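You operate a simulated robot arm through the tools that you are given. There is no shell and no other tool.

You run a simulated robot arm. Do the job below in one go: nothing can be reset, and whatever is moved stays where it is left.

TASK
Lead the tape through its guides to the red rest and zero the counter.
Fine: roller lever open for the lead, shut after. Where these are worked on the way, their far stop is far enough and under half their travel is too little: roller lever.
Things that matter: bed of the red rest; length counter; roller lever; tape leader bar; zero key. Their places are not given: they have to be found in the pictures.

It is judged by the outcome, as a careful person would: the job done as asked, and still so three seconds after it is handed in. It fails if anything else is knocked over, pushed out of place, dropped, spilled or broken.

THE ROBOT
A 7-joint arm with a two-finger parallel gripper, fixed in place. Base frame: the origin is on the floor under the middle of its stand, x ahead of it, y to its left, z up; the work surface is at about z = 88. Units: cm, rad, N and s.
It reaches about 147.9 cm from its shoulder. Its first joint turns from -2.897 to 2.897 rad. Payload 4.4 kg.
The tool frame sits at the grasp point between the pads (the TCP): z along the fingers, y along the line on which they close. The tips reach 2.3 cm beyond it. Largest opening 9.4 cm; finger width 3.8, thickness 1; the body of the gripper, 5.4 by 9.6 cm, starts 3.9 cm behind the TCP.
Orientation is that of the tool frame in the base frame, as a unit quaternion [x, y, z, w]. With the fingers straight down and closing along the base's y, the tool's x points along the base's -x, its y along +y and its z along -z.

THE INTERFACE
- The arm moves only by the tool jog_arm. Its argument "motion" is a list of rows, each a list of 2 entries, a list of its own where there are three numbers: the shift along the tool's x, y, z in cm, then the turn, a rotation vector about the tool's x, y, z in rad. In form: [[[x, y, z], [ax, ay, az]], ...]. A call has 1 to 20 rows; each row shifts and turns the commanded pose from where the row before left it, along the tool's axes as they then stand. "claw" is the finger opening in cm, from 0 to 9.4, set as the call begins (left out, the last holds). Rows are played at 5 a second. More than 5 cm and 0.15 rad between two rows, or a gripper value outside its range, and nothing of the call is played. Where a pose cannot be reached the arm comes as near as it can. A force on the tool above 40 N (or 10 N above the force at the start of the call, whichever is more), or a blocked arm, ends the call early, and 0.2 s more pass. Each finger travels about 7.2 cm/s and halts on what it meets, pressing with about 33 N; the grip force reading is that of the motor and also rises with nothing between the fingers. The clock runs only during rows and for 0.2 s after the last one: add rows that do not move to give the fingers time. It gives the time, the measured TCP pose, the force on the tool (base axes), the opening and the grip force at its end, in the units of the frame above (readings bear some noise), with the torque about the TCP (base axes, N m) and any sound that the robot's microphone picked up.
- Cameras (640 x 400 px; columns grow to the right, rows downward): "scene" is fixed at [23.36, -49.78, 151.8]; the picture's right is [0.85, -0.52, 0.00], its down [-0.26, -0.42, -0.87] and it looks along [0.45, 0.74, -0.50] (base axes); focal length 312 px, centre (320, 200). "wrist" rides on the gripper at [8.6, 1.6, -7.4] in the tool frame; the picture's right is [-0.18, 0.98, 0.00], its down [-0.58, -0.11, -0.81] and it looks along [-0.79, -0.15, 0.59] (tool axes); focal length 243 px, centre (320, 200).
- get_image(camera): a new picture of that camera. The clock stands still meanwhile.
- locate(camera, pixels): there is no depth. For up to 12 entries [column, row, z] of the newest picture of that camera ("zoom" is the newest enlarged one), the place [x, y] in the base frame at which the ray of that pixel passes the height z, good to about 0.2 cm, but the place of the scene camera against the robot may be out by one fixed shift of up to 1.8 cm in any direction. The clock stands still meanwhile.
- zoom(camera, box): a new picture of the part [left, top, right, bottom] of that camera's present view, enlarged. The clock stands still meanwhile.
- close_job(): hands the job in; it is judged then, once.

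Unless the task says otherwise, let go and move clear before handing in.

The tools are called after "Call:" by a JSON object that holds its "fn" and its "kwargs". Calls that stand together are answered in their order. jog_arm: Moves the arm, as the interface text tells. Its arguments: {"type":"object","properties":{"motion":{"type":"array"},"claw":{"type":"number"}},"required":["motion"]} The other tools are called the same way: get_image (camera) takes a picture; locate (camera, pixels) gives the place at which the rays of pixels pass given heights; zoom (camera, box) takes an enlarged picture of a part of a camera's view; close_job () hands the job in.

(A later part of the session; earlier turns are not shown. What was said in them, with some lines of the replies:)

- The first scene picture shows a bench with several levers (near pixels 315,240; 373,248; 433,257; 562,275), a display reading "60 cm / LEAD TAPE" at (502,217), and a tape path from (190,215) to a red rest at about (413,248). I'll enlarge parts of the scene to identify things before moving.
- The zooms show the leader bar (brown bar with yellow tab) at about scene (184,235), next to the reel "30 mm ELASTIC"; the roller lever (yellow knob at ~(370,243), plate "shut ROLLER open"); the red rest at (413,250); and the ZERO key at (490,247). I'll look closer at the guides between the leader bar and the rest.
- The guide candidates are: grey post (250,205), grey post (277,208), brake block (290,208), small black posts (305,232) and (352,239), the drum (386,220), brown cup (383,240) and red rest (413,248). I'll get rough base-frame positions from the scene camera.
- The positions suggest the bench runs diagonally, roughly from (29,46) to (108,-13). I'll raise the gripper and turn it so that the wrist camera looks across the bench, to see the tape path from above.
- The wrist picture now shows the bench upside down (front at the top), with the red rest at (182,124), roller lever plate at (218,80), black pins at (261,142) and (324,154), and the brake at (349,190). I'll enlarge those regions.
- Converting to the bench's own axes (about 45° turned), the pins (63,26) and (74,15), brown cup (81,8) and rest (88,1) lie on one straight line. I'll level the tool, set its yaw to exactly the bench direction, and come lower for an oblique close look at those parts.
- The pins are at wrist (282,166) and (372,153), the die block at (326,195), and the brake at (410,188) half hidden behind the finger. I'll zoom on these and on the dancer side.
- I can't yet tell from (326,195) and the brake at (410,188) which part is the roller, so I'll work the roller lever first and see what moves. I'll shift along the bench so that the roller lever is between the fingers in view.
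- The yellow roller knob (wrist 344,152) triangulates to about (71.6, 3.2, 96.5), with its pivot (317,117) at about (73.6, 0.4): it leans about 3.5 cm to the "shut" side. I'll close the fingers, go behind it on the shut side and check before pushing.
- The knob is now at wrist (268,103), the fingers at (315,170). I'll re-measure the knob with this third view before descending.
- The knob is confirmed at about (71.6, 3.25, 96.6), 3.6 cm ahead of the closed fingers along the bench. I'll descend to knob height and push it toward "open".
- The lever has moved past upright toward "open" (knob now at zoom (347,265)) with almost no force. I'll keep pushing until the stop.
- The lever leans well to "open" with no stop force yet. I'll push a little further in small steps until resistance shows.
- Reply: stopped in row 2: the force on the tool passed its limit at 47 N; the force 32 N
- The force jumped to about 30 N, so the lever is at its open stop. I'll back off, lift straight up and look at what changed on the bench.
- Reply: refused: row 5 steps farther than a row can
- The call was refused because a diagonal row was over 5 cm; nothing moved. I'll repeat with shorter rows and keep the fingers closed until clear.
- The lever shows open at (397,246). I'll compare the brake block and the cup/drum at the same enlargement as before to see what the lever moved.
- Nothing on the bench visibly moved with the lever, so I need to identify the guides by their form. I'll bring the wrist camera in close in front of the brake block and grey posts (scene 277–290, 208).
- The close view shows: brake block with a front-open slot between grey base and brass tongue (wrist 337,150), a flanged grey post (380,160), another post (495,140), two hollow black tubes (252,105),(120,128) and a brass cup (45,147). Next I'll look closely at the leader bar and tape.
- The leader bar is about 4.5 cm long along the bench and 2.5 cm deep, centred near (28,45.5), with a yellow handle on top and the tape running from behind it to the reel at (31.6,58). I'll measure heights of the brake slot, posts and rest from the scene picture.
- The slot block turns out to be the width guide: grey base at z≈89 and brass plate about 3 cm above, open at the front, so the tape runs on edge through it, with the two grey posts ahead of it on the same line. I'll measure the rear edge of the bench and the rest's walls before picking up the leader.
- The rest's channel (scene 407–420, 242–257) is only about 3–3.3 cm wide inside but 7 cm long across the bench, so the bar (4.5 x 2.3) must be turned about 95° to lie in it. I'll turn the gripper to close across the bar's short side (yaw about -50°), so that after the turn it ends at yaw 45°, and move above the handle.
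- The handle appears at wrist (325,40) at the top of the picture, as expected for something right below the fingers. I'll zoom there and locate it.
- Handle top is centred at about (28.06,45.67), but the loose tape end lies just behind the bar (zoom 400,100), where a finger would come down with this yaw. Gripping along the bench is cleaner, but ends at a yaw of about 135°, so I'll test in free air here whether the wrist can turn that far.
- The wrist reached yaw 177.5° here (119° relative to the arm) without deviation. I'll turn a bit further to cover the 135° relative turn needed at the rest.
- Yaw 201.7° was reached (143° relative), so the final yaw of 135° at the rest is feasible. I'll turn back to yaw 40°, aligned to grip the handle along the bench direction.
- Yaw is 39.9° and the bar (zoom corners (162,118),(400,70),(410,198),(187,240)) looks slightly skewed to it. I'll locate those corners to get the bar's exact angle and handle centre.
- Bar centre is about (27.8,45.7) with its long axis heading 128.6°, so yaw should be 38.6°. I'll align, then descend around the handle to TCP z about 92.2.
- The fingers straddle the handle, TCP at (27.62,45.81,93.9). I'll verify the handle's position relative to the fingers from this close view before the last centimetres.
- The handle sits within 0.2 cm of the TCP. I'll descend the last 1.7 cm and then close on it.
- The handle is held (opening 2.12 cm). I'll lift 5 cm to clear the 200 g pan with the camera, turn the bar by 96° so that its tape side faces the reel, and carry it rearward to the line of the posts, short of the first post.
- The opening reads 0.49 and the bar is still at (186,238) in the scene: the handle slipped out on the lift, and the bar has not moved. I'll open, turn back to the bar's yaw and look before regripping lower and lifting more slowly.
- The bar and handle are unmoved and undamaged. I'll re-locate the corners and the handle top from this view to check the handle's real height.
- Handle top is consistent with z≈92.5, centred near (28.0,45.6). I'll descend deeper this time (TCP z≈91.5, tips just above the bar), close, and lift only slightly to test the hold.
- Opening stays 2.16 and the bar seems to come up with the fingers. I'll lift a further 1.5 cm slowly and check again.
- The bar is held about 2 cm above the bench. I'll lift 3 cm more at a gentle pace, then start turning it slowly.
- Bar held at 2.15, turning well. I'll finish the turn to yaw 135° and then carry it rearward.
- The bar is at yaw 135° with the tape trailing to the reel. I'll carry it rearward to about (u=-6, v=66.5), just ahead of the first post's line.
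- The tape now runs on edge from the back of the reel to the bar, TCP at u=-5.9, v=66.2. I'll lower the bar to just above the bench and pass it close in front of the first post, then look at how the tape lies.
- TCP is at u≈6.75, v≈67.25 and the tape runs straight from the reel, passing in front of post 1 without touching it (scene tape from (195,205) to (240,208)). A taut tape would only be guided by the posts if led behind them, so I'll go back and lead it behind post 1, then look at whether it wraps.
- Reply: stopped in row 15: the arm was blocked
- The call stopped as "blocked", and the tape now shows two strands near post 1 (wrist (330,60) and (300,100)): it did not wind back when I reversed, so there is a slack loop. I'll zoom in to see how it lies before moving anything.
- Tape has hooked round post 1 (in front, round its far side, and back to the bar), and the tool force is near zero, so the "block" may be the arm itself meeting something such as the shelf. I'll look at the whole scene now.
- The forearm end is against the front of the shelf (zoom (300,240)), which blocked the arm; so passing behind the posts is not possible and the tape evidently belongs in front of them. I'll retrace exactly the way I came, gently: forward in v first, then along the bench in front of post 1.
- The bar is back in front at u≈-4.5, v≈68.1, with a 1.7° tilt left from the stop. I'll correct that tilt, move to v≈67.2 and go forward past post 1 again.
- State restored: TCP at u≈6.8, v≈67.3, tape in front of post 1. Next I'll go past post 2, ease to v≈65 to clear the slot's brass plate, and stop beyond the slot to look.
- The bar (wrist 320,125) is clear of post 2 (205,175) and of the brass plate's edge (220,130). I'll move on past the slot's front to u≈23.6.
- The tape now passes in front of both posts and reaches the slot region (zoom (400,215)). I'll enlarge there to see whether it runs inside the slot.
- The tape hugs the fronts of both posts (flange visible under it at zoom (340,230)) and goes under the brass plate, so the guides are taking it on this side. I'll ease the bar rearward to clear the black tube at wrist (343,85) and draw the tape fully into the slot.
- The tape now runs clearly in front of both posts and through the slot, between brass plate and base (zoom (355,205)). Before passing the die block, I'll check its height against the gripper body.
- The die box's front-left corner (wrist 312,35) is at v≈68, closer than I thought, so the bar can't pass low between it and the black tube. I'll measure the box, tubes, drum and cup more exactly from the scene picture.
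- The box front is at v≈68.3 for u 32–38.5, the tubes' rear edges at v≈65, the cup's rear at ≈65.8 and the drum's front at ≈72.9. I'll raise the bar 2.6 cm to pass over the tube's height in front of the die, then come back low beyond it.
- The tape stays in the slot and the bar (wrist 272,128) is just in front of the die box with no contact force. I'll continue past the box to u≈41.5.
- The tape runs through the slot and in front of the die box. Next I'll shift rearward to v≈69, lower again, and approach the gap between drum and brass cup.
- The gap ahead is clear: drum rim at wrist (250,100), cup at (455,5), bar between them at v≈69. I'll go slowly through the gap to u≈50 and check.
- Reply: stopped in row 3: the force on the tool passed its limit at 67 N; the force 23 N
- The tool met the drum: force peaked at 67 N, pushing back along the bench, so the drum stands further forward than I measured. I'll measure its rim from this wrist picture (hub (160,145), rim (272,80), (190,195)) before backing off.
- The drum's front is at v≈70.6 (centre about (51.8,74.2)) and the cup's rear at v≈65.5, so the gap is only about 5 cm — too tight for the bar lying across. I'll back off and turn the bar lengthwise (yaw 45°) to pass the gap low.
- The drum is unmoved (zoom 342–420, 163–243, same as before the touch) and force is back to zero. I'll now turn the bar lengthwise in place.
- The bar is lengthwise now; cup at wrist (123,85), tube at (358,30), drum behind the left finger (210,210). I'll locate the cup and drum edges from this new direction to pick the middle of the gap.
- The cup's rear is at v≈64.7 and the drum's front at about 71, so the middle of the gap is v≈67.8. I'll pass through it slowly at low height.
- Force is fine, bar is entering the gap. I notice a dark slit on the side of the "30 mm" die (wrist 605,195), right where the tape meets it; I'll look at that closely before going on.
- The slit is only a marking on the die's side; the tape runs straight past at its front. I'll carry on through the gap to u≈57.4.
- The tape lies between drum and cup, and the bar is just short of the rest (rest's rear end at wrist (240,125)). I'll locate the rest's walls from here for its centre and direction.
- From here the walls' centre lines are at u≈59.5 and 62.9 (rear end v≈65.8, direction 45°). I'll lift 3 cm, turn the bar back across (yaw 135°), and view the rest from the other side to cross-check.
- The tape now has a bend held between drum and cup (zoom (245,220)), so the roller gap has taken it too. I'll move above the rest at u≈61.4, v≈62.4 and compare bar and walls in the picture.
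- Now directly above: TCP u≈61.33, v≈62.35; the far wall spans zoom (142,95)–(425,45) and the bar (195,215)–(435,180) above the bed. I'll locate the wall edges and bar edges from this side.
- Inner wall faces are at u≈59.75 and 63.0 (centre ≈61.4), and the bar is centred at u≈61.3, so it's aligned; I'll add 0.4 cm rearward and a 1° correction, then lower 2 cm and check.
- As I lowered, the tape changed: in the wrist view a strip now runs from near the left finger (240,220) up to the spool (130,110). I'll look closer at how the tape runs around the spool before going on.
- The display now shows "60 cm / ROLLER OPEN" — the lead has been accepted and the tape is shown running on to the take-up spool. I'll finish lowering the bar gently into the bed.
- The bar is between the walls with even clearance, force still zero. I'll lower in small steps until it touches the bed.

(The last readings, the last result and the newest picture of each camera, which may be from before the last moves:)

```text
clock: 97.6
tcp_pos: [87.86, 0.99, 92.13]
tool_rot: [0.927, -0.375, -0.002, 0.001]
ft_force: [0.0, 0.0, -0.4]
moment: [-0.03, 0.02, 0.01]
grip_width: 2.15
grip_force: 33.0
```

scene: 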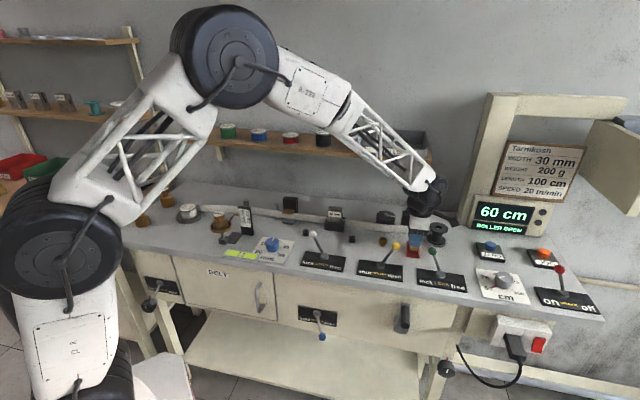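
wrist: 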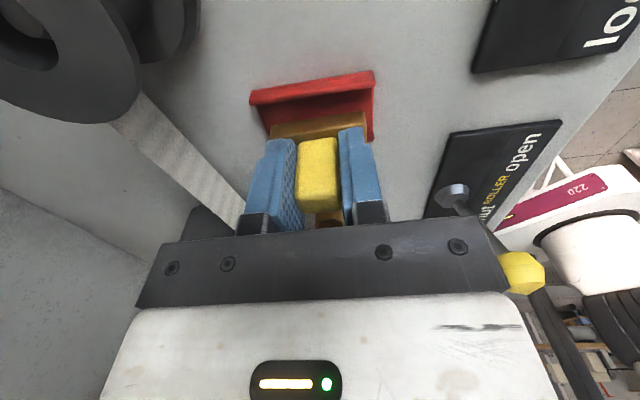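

Still no contact at TCP z 92.13 (bar bottom about 88.5). I'll take a few smaller steps.

Call:
{"fn": "jog_arm", "kwargs": {"motion": [[[0, 0, 0.1], [0, 0, 0]], [[0, 0, 0.1], [0, 0, 0]], [[0, 0, 0], [0, 0, 0]]]}}

Call:
{"fn": "zoom", "kwargs": {"camera": "scene", "box": [380, 210, 460, 270]}}

```text
clock: 98.4
tcp_pos: [87.9, 0.95, 91.93]
tool_rot: [0.927, -0.375, -0.002, 0.001]
ft_force: [0.1, -0.5, 8.1]
moment: [-0.03, -0.12, 0.02]
grip_width: 2.12
grip_force: 32.8
```

```text
6.67 times, centred on (420, 240) of scene
```

zoom: 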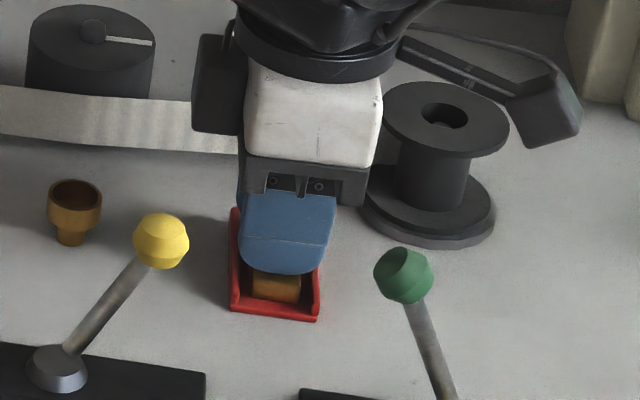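

The bar rests on the bed (8 N upward). I'll open the fingers a little, then check before lifting away.

Call:
{"fn": "jog_arm", "kwargs": {"motion": [[[0, 0, -0.05], [0, 0, 0]], [[0, 0, 0], [0, 0, 0]], [[0, 0, 0], [0, 0, 0]]], "claw": 4}}

Call:
{"fn": "jog_arm", "kwargs": {"motion": [[[0, 0, -0.5], [0, 0, 0]], [[0, 0, -1], [0, 0, 0]], [[0, 0, -1.5], [0, 0, 0]], [[0, 0, -3], [0, 0, 0]], [[0, 0, -4], [0, 0, 0]], [[0, 0, 0], [0, 0, 0]]]}}

Call:
{"fn": "get_image", "kwargs": {"camera": "wrist"}}

Call:
{"fn": "zoom", "kwargs": {"camera": "scene", "box": [340, 190, 484, 280]}}

Call:
{"fn": "get_image", "kwargs": {"camera": "scene"}}

```text
clock: 99.2
tcp_pos: [87.83, 0.98, 92.1]
tool_rot: [0.927, -0.375, -0.002, 0.0]
ft_force: [0.0, 0.2, -0.4]
moment: [-0.01, 0.01, 0.01]
grip_width: 3.99
grip_force: 0.1
```

```text
clock: 100.6
tcp_pos: [87.85, 1.05, 101.88]
tool_rot: [0.927, -0.374, -0.002, 0.0]
ft_force: [0.0, 0.0, 0.1]
moment: [0.02, 0.01, -0.01]
grip_width: 3.99
grip_force: 0.1
```

```text
taken
```

wrist: 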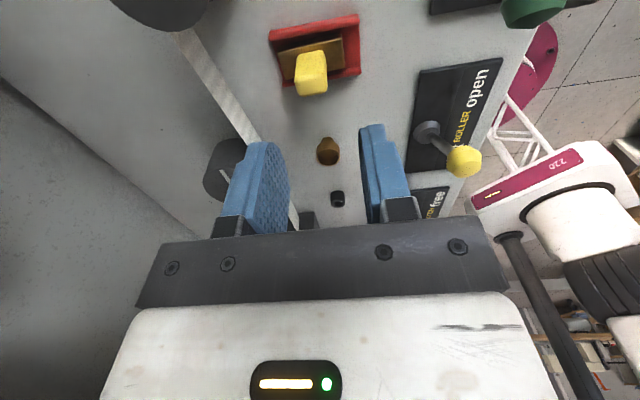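

```text
4.44 times, centred on (412, 235) of scene
```

zoom: 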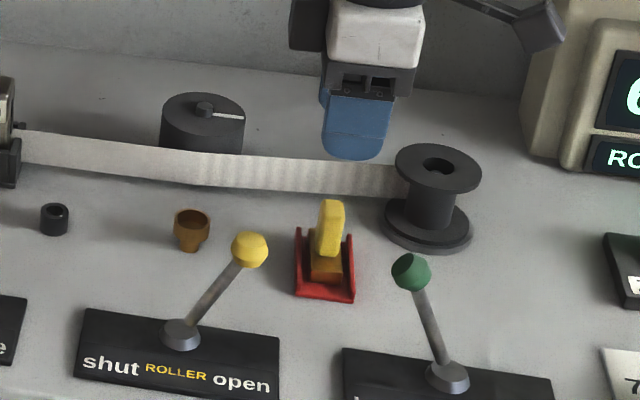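

```text
taken
```

scene: 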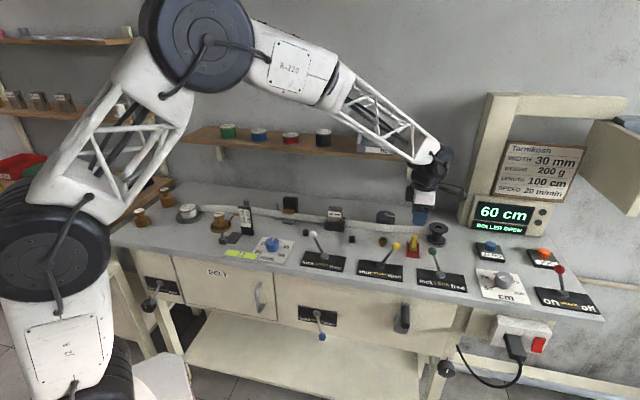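

The bar lies in the red rest, and the tape runs past the drum to the spool; the display says "ROLLER OPEN". Next: rise, turn back to yaw 45°, close the fingers, and find the roller knob from above.

Call:
{"fn": "zoom", "kwargs": {"camera": "wrist", "box": [240, 0, 400, 110]}}

Call:
{"fn": "jog_arm", "kwargs": {"motion": [[[0, 0, -3], [0, 0, 0]], [[0, 0, -3], [0, 0, 0]], [[0, 0, 0], [0, 0, 0.14]], [[0, 0, 0], [0, 0, 0.14]], [[0, 0, 0], [0, 0, 0.14]], [[0, 0, 0], [0, 0, 0.14]], [[0, 0, 0], [0, 0, 0.14]], [[0, 0, 0], [0, 0, 0.14]], [[0, 0, 0], [0, 0, 0.14]], [[0, 0, 0], [0, 0, 0.14]], [[0, 0, 0], [0, 0, 0.14]], [[0, 0, 0], [0, 0, 0.14]], [[0, 0, 0], [0, 0, 0.14]], [[0, 0, 0], [0, 0, 0.047]], [[3, 0.7, 0], [0, 0, 0]], [[3, 0.7, 0], [0, 0, 0]], [[0, 0, 0], [0, 0, 0]]]}}

Call:
{"fn": "get_image", "kwargs": {"camera": "wrist"}}

```text
3.64 times, centred on (320, 55) of wrist
```

zoom: 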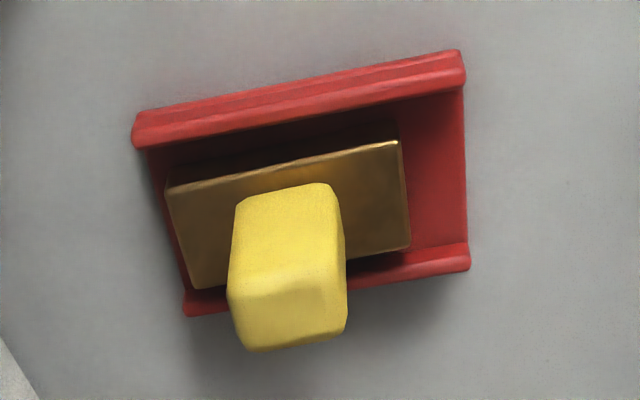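

```text
clock: 104.2
tcp_pos: [82.58, -2.35, 107.98]
tool_rot: [-0.383, 0.924, 0.002, -0.001]
ft_force: [0.3, 0.7, 0.8]
moment: [0.03, 0.0, -0.03]
grip_width: 4.03
grip_force: 0.2
```

```text
taken
```

wrist: 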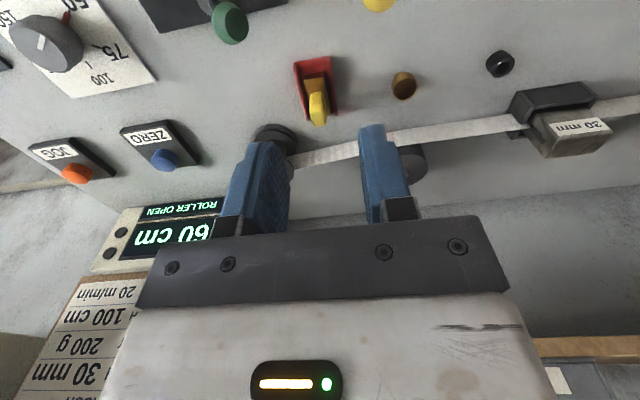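

The bar sits properly in the bed. I'll move to the far side of the roller knob (u≈59.4, v≈53) with the fingers closed, and check from the scene camera before descending.

Call:
{"fn": "jog_arm", "kwargs": {"motion": [[[1.85, 0.3, 0], [0, 0, 0]], [[1.85, 0.3, 0], [0, 0, 0]], [[0, 0, 2], [0, 0, 0]], [[0, 0, 2], [0, 0, 0]], [[0, 0, 0], [0, 0, 0]]], "claw": 0}}

Call:
{"fn": "get_image", "kwargs": {"camera": "wrist"}}

Call:
{"fn": "zoom", "kwargs": {"camera": "scene", "box": [340, 190, 484, 280]}}

```text
clock: 105.4
tcp_pos: [79.65, -4.54, 103.97]
tool_rot: [-0.383, 0.924, 0.001, -0.001]
ft_force: [1.0, 0.1, -0.3]
moment: [0.0, 0.0, 0.01]
grip_width: 0.0
grip_force: 32.9
```

```text
taken
```

wrist: 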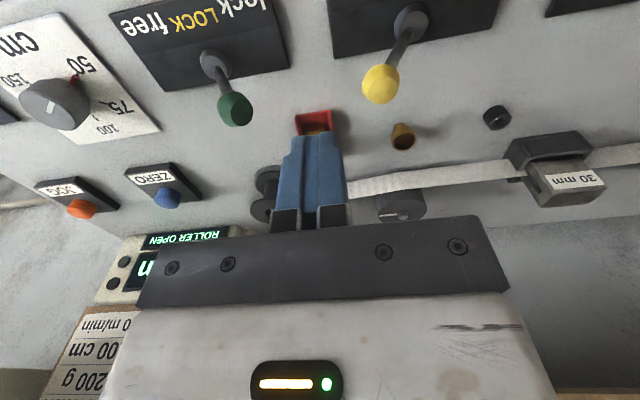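

```text
4.44 times, centred on (412, 235) of scene
```

zoom: 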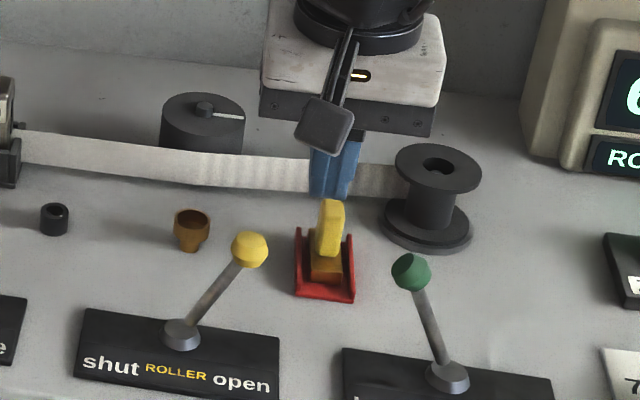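

Call:
{"fn": "locate", "kwargs": {"camera": "wrist", "pixels": [[381, 84, 96], [381, 84, 97], [236, 108, 96], [236, 108, 97], [312, 150, 92.5]]}}

```text
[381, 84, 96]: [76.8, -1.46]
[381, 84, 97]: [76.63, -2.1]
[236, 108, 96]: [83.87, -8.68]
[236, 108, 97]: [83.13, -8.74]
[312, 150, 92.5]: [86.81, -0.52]
```

The knob is at (76.7,-1.8,96.5) and my fingers are 4 cm beyond it on the open side, well clear of the green knob. I'll descend to knob height and push it toward "shut".

Call:
{"fn": "jog_arm", "kwargs": {"motion": [[[0, 0, 3.5], [0, 0, 0]], [[0, 0, 3.5], [0, 0, 0]], [[0, 0, 0], [0, 0, 0]], [[0, 1, 0], [0, 0, 0]], [[0, 1, 0], [0, 0, 0]], [[0, 1, 0], [0, 0, 0]], [[0, 1, 0], [0, 0, 0]], [[0, 1, 0], [0, 0, 0]], [[0, 1, 0], [0, 0, 0]], [[0, 1, 0], [0, 0, 0]], [[0, 0.6, 0], [0, 0, 0]], [[0, 0, 0], [0, 0, 0]]]}}

Call:
{"fn": "zoom", "kwargs": {"camera": "scene", "box": [320, 190, 480, 290]}}

```text
clock: 108.0
tcp_pos: [74.17, 0.87, 97.05]
tool_rot: [-0.383, 0.924, 0.001, -0.001]
ft_force: [-0.3, -0.8, 0.1]
moment: [0.03, 0.01, 0.0]
grip_width: 0.01
grip_force: 32.9
```

```text
4.00 times, centred on (400, 240) of scene
```

zoom: 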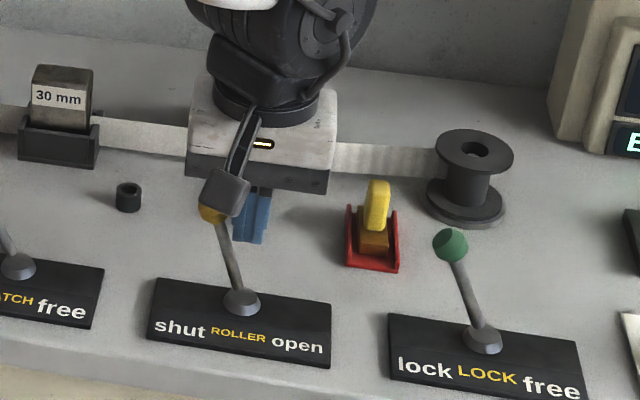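

The lever has swung past centre to the "shut" side and the display text has changed. I'll push the rest of the way to its stop in small steps.

Call:
{"fn": "jog_arm", "kwargs": {"motion": [[[0, 0.3, 0], [0, 0, 0]], [[0, 0.3, 0], [0, 0, 0]], [[0, 0.3, 0], [0, 0, 0]], [[0, 0.3, 0], [0, 0, 0]], [[0, 0.3, 0], [0, 0, 0]], [[0, 0, 0], [0, 0, 0]]]}}

Call:
{"fn": "zoom", "kwargs": {"camera": "scene", "box": [320, 190, 480, 290]}}

Call:
{"fn": "zoom", "kwargs": {"camera": "scene", "box": [460, 190, 600, 280]}}

```text
clock: 109.3
tcp_pos: [73.28, 1.64, 97.31]
tool_rot: [-0.383, 0.924, 0.0, 0.002]
ft_force: [8.9, -12.2, 3.9]
moment: [-0.01, 0.0, 0.05]
grip_width: 0.02
grip_force: 32.7
stopped in row 6: the force on the tool passed its limit at 44 N (the readings are from after the stop); the commanded pose is now the measured one
```

```text
4.00 times, centred on (400, 240) of scene
```

zoom: 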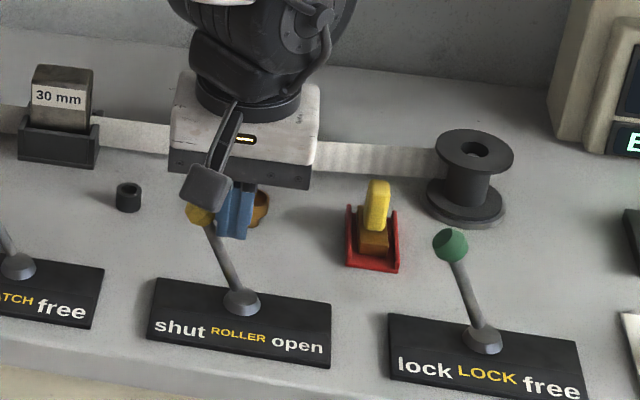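

```text
4.44 times, centred on (530, 235) of scene
```

zoom: 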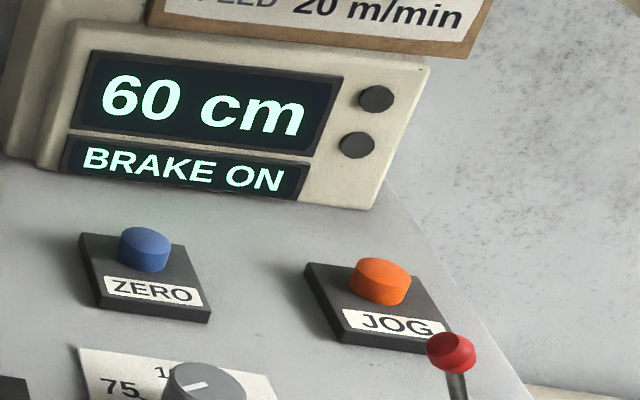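

The roller lever is at its shut stop (44 N), and the display reads "60 cm / BRAKE ON". I'll back off, rise, and check the counter housing and gantry positions before going to the ZERO key at scene (490,245).

Call:
{"fn": "jog_arm", "kwargs": {"motion": [[[0, -1, 0], [0, 0, 0]], [[0, -1, 0], [0, 0, 0]], [[0, 0, -4], [0, 0, 0]], [[0, 0, -4], [0, 0, 0]], [[0, 0, -4], [0, 0, 0]], [[0, 0, -3], [0, 0, 0]], [[0, 0, 0], [0, 0, 0]]]}}

Call:
{"fn": "get_image", "kwargs": {"camera": "scene"}}

Call:
{"fn": "locate", "kwargs": {"camera": "scene", "pixels": [[459, 226, 88], [470, 226, 88], [548, 237, 88], [490.7, 244.5, 91], [490.7, 252, 88], [476, 245, 88], [478, 261, 88], [507, 263, 88], [541, 251, 91]]}}

Call:
{"fn": "zoom", "kwargs": {"camera": "scene", "box": [440, 80, 640, 270]}}

```text
clock: 110.9
tcp_pos: [74.65, 0.41, 112.2]
tool_rot: [-0.384, 0.923, 0.0, 0.0]
ft_force: [-0.6, -0.6, 0.0]
moment: [0.0, 0.03, -0.02]
grip_width: 0.01
grip_force: 32.7
```

```text
taken
```

scene: 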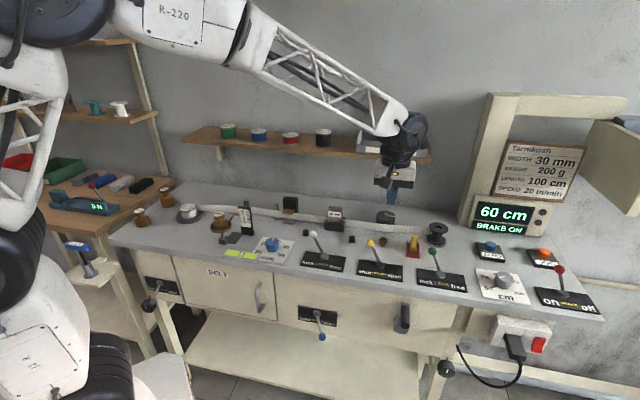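

```text
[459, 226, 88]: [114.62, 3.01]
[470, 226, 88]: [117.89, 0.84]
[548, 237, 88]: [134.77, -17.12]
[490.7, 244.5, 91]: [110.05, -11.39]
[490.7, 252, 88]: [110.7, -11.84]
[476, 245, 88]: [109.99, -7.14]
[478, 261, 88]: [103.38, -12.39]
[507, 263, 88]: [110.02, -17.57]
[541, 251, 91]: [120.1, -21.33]
```

```text
2.11 times, centred on (540, 175) of scene
```

zoom: 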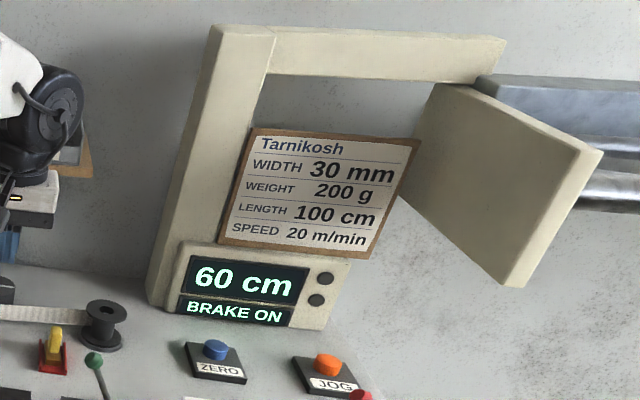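

The housing's front is about 13 cm behind the ZERO key, and the gantry is further back, so the key at about (108.8,-12.1) can be approached from above. I'll move there at height and look with the wrist camera.

Call:
{"fn": "jog_arm", "kwargs": {"motion": [[[-1.5, -3.3, 0], [0, 0, 0]], [[-1.5, -3.3, 0], [0, 0, 0]], [[-1.5, -3.3, 0], [0, 0, 0]], [[-1.5, -3.3, 0], [0, 0, 0]], [[-1.5, -3.3, 0], [0, 0, 0]], [[-1.5, -3.3, 0], [0, 0, 0]], [[-1.5, -3.3, 0], [0, 0, 0]], [[-1.5, -3.3, 0], [0, 0, 0]], [[-1.5, -3.3, 0], [0, 0, 0]], [[0, -3, 0], [0, 0, 0]], [[0, 0, 0], [0, 0, 0]]]}}

Call:
{"fn": "get_image", "kwargs": {"camera": "wrist"}}

Call:
{"fn": "get_image", "kwargs": {"camera": "scene"}}

```text
clock: 113.3
tcp_pos: [107.38, -13.09, 112.26]
tool_rot: [-0.383, 0.924, 0.001, 0.0]
ft_force: [0.3, -0.1, 0.0]
moment: [0.01, 0.0, 0.02]
grip_width: 0.01
grip_force: 32.4
```

```text
taken
```

wrist: 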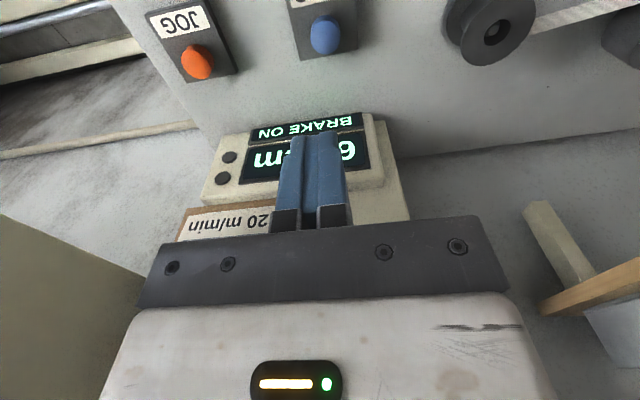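

```text
taken
```

scene: 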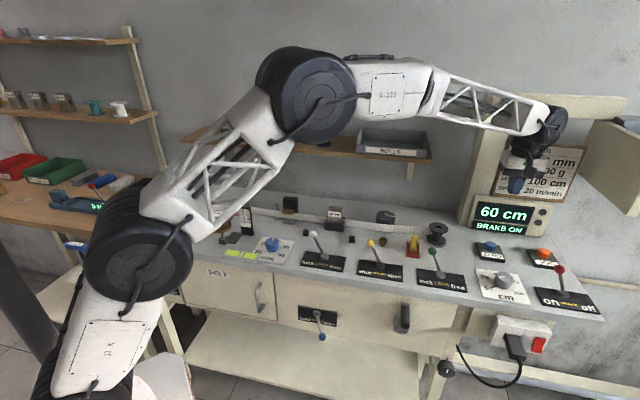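

The ZERO button shows at wrist (326,35). I'll zoom and locate it.

Call:
{"fn": "zoom", "kwargs": {"camera": "wrist", "box": [250, 0, 410, 90]}}

Call:
{"fn": "locate", "kwargs": {"camera": "wrist", "pixels": [[326, 40, 90], [326, 40, 91], [326, 40, 92], [326, 24, 88.5], [200, 65, 91], [303, 58, 88.5], [358, 50, 88.5]]}}

```text
4.00 times, centred on (330, 45) of wrist
```

zoom: 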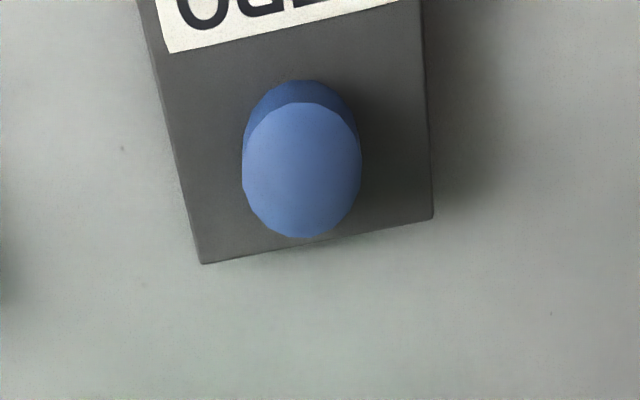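

```text
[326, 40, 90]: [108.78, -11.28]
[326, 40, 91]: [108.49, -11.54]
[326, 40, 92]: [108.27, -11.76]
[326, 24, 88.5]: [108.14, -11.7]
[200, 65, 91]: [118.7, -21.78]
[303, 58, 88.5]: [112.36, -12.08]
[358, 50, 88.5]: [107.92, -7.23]
```

The button top is at about (108.6,-11.5), z≈90.5–91. I'll centre over it and descend to about 2 cm above.

Call:
{"fn": "jog_arm", "kwargs": {"motion": [[[-1, 0.15, 0], [0, 0, 0]], [[-1, 0.15, 0], [0, 0, 0]], [[0, 0, 4], [0, 0, 0]], [[0, 0, 4], [0, 0, 0]], [[0, 0, 4], [0, 0, 0]], [[0, 0, 4], [0, 0, 0]], [[0, 0, 0], [0, 0, 0]]]}}

Call:
{"fn": "get_image", "kwargs": {"camera": "wrist"}}

Call:
{"fn": "zoom", "kwargs": {"camera": "scene", "box": [450, 190, 560, 270]}}

```text
clock: 114.9
tcp_pos: [108.59, -11.5, 96.11]
tool_rot: [-0.383, 0.924, 0.0, 0.0]
ft_force: [0.3, 0.4, 0.4]
moment: [-0.02, 0.0, 0.02]
grip_width: 0.02
grip_force: 33.0
```

```text
taken
```

wrist: 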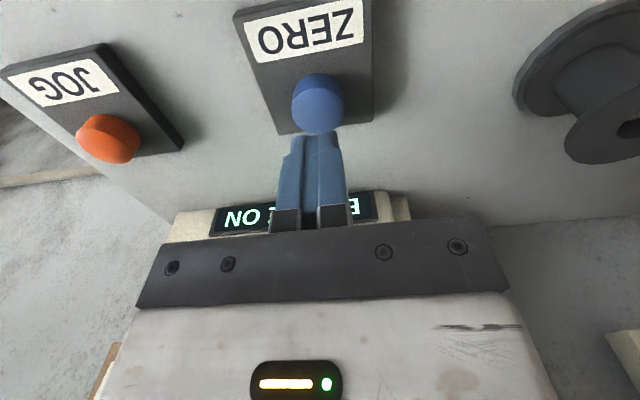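

```text
5.00 times, centred on (505, 230) of scene
```

zoom: 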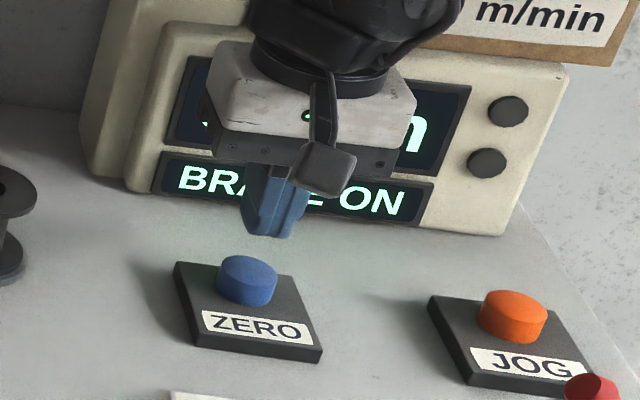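

The fingers are right above the button, with "ZERO" legible at wrist (310,30). I'll re-locate the button top from this closer view.

Call:
{"fn": "zoom", "kwargs": {"camera": "wrist", "box": [240, 50, 400, 150]}}

Call:
{"fn": "locate", "kwargs": {"camera": "wrist", "pixels": [[318, 112, 90], [318, 112, 90.5], [318, 112, 91], [318, 112, 91.5], [318, 75, 88.7]]}}

```text
4.00 times, centred on (320, 100) of wrist
```

zoom: 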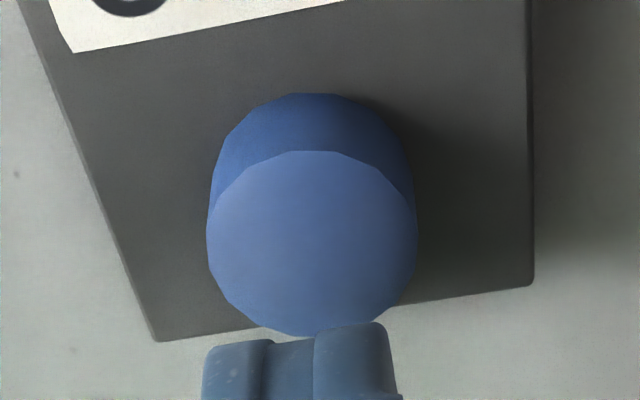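

```text
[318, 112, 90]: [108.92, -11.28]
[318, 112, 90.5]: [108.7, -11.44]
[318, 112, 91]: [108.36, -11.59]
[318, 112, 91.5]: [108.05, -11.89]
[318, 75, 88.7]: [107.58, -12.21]
```

The button is centred under the TCP within 0.2 cm. I'll descend and press in small steps, watching the force.

Call:
{"fn": "jog_arm", "kwargs": {"motion": [[[0, 0, 1], [0, 0, 0]], [[0, 0, 0.8], [0, 0, 0]], [[0, 0, 0.5], [0, 0, 0]], [[0, 0, 0.3], [0, 0, 0]], [[0, 0, 0], [0, 0, 0]]]}}

Call:
{"fn": "zoom", "kwargs": {"camera": "scene", "box": [450, 190, 560, 270]}}

```text
clock: 116.1
tcp_pos: [108.65, -11.59, 93.54]
tool_rot: [-0.383, 0.924, 0.0, 0.0]
ft_force: [-0.3, -0.6, 0.0]
moment: [-0.02, -0.01, 0.05]
grip_width: 0.0
grip_force: 32.8
```

```text
5.00 times, centred on (505, 230) of scene
```

zoom: 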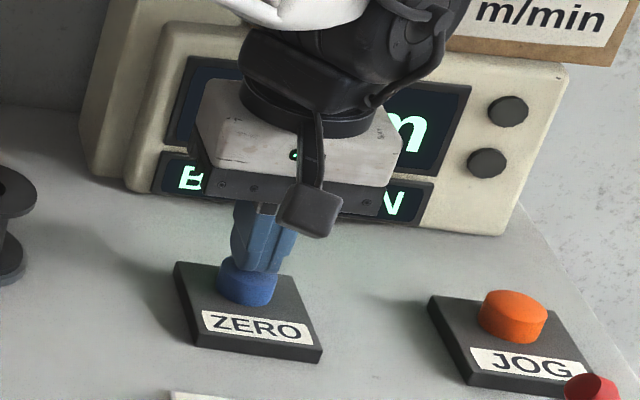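

The fingertips are just over the blue button, no force yet. I'll press on in 0.15 cm steps.

Call:
{"fn": "jog_arm", "kwargs": {"motion": [[[0, 0, 0.15], [0, 0, 0]], [[0, 0, 0.15], [0, 0, 0]], [[0, 0, 0.15], [0, 0, 0]], [[0, 0, 0.15], [0, 0, 0]], [[0, 0, 0], [0, 0, 0]]]}}

Call:
{"fn": "zoom", "kwargs": {"camera": "scene", "box": [450, 190, 560, 270]}}

Call:
{"fn": "get_image", "kwargs": {"camera": "wrist"}}

```text
clock: 117.3
tcp_pos: [108.53, -11.44, 93.06]
tool_rot: [-0.383, 0.924, 0.0, 0.0]
ft_force: [-0.4, 0.1, 1.9]
moment: [-0.01, 0.02, -0.02]
grip_width: 0.01
grip_force: 33.2
```

```text
5.00 times, centred on (505, 230) of scene
```

zoom: 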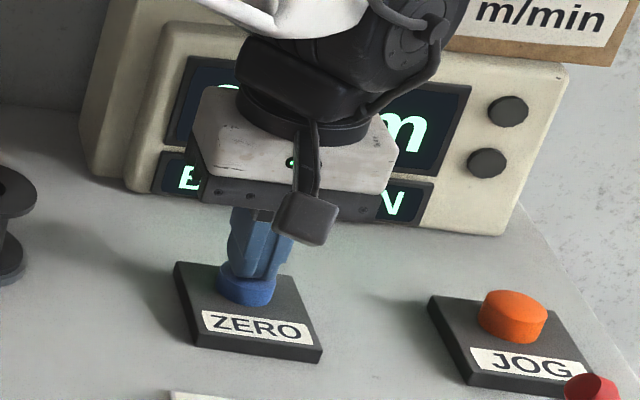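

```text
taken
```

wrist: 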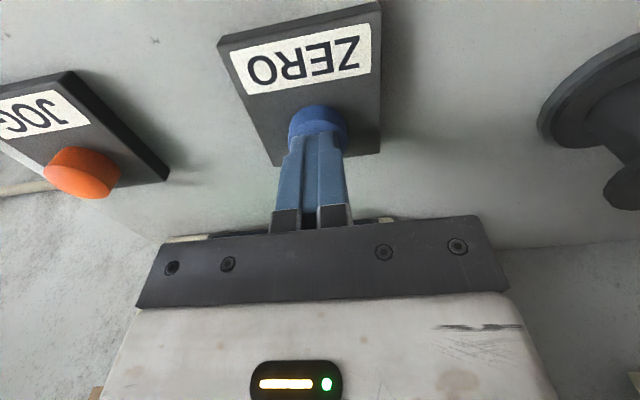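

Contact begins (1.9 N) and the button is going in. I'll press further until it bottoms or the force rises.

Call:
{"fn": "jog_arm", "kwargs": {"motion": [[[0, 0, 0.12], [0, 0, 0]], [[0, 0, 0.12], [0, 0, 0]], [[0, 0, 0.12], [0, 0, 0]], [[0, 0, 0.12], [0, 0, 0]], [[0, 0, 0], [0, 0, 0]]]}}

Call:
{"fn": "zoom", "kwargs": {"camera": "scene", "box": [450, 190, 560, 270]}}

```text
clock: 118.5
tcp_pos: [108.6, -11.57, 92.59]
tool_rot: [-0.384, 0.923, 0.0, 0.0]
ft_force: [0.1, 2.4, 5.7]
moment: [0.04, 0.03, 0.01]
grip_width: 0.0
grip_force: 32.8
heard: click
```

```text
5.00 times, centred on (505, 230) of scene
```

zoom: 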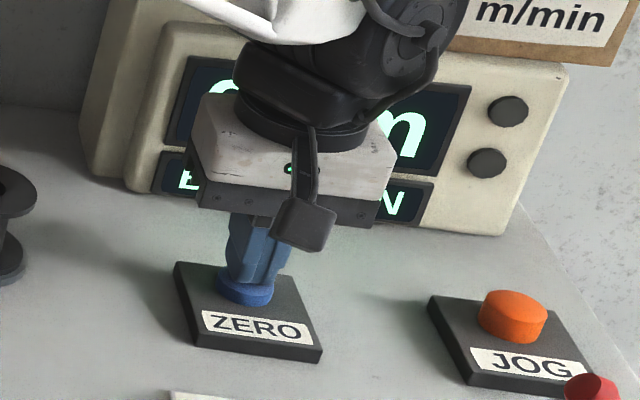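

A click was heard with the button pressed (5.7 N), and a "0" seems to show at the display's left. I'll lift off straight up and away and read the display.

Call:
{"fn": "jog_arm", "kwargs": {"motion": [[[0, 0, -0.5], [0, 0, 0]], [[0, 0, -1.5], [0, 0, 0]], [[0, 0, -4], [0, 0, 0]], [[0, 0, -4], [0, 0, 0]], [[0, 0, -4], [0, 0, 0]], [[0, 0, -4], [0, 0, 0]], [[2.5, 3.5, 0], [0, 0, 0]], [[2.5, 3.5, 0], [0, 0, 0]], [[2.5, 3.5, 0], [0, 0, 0]], [[2.5, 3.5, 0], [0, 0, 0]], [[2.5, 3.5, 0], [0, 0, 0]], [[2.5, 3.5, 0], [0, 0, 0]], [[0, 0, 0], [0, 0, 0]]]}}

Call:
{"fn": "get_image", "kwargs": {"camera": "scene"}}

Call:
{"fn": "zoom", "kwargs": {"camera": "scene", "box": [450, 180, 590, 270]}}

Call:
{"fn": "zoom", "kwargs": {"camera": "scene", "box": [320, 190, 480, 290]}}

Call:
{"fn": "zoom", "kwargs": {"camera": "scene", "box": [160, 180, 340, 280]}}

```text
clock: 121.3
tcp_pos: [83.16, -7.27, 110.54]
tool_rot: [-0.384, 0.923, 0.0, 0.0]
ft_force: [0.5, -0.5, -0.3]
moment: [-0.03, 0.01, -0.03]
grip_width: 0.02
grip_force: 32.8
```

```text
taken
```

scene: 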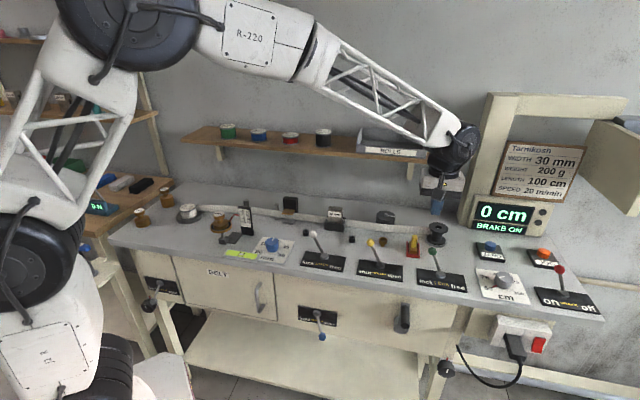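

```text
4.44 times, centred on (520, 225) of scene
```

zoom: 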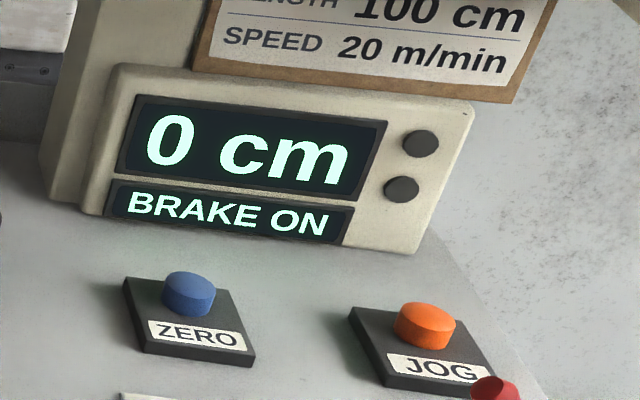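

```text
4.00 times, centred on (400, 240) of scene
```

zoom: 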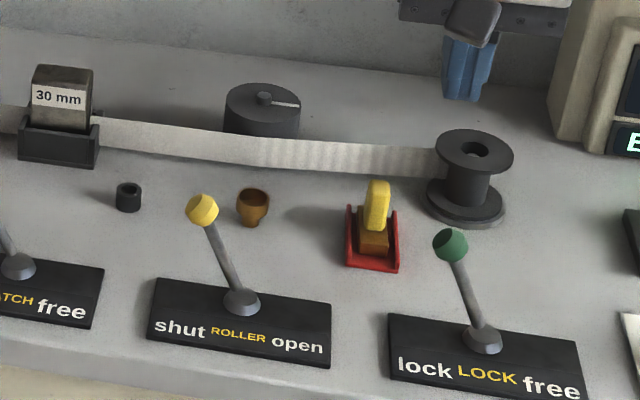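

```text
3.56 times, centred on (250, 230) of scene
```

zoom: 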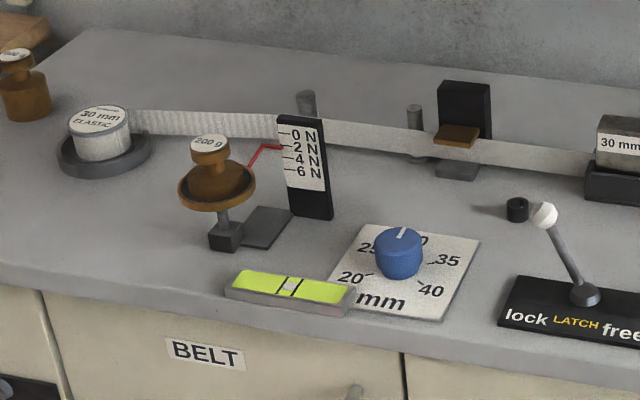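

The display reads "0 cm", the roller lever is back at shut (knob at scene (371,242), as at the start), the tape runs through its guides, and the shelf rolls are where they were. I'll let a second pass and take a last look at the rest before handing in.

Call:
{"fn": "jog_arm", "kwargs": {"motion": [[[0, 0, -3], [0, 0, 0]], [[0, 0, 0], [0, 0, 0]], [[0, 0, 0], [0, 0, 0]], [[0, 0, 0], [0, 0, 0]], [[0, 0, 0], [0, 0, 0]], [[0, 0, 0], [0, 0, 0]]]}}

Call:
{"fn": "zoom", "kwargs": {"camera": "scene", "box": [385, 215, 445, 265]}}

Call:
{"fn": "zoom", "kwargs": {"camera": "scene", "box": [340, 190, 560, 300]}}

```text
clock: 122.7
tcp_pos: [83.18, -7.26, 113.42]
tool_rot: [-0.383, 0.924, 0.0, 0.0]
ft_force: [0.1, -0.4, 0.0]
moment: [0.0, -0.02, 0.01]
grip_width: 0.0
grip_force: 32.7
```

```text
8.00 times, centred on (415, 240) of scene
```

zoom: 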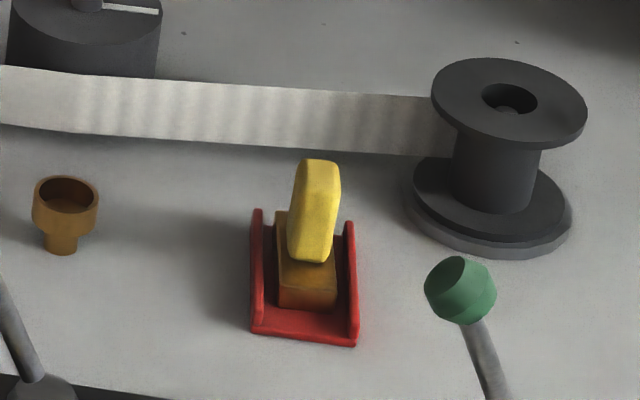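

```text
2.91 times, centred on (450, 245) of scene
```

zoom: 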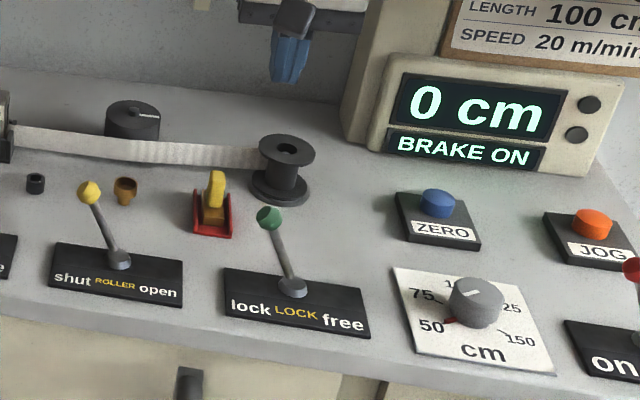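

The leader bar lies flat in the bed of the red rest (zoom (307,270)). The tape passes the posts, slot and drum, the roller lever is shut, the counter holds "0 cm", and the arm is clear. I'm handing the job in.

Call:
{"fn": "close_job", "kwargs": {}}

```text
The job is handed in.
```

The tape is led through its guides, the leader bar lies flat in the bed of the red rest, and the counter reads "0 cm". The roller lever was at its open stop for the lead and is now back at its shut stop. The job is handed in and I have not seen a verdict.

- **Tape path:** it runs in front of both grey posts, through the 30 mm slot, past the front of the "30 mm" block and between the drum and the brass cup. The picture now shows it running on to the take-up spool.
- **Display:** under the length it now says "BRAKE ON". I took that as the machine's next step and left it alone, since the task did not ask for it.
- **Slip:** the bar slipped from the fingers on the first lift; it stayed where it was and I regripped it lower.
- **Shelf contact:** the arm was stopped once, apparently against the front of the shelf. I drew back along the same way; the rolls on the shelf look unmoved.
- **Drum contact:** the held bar or a finger touched the drum once, peaking at 67 N. The drum looks unmoved in the pictures.
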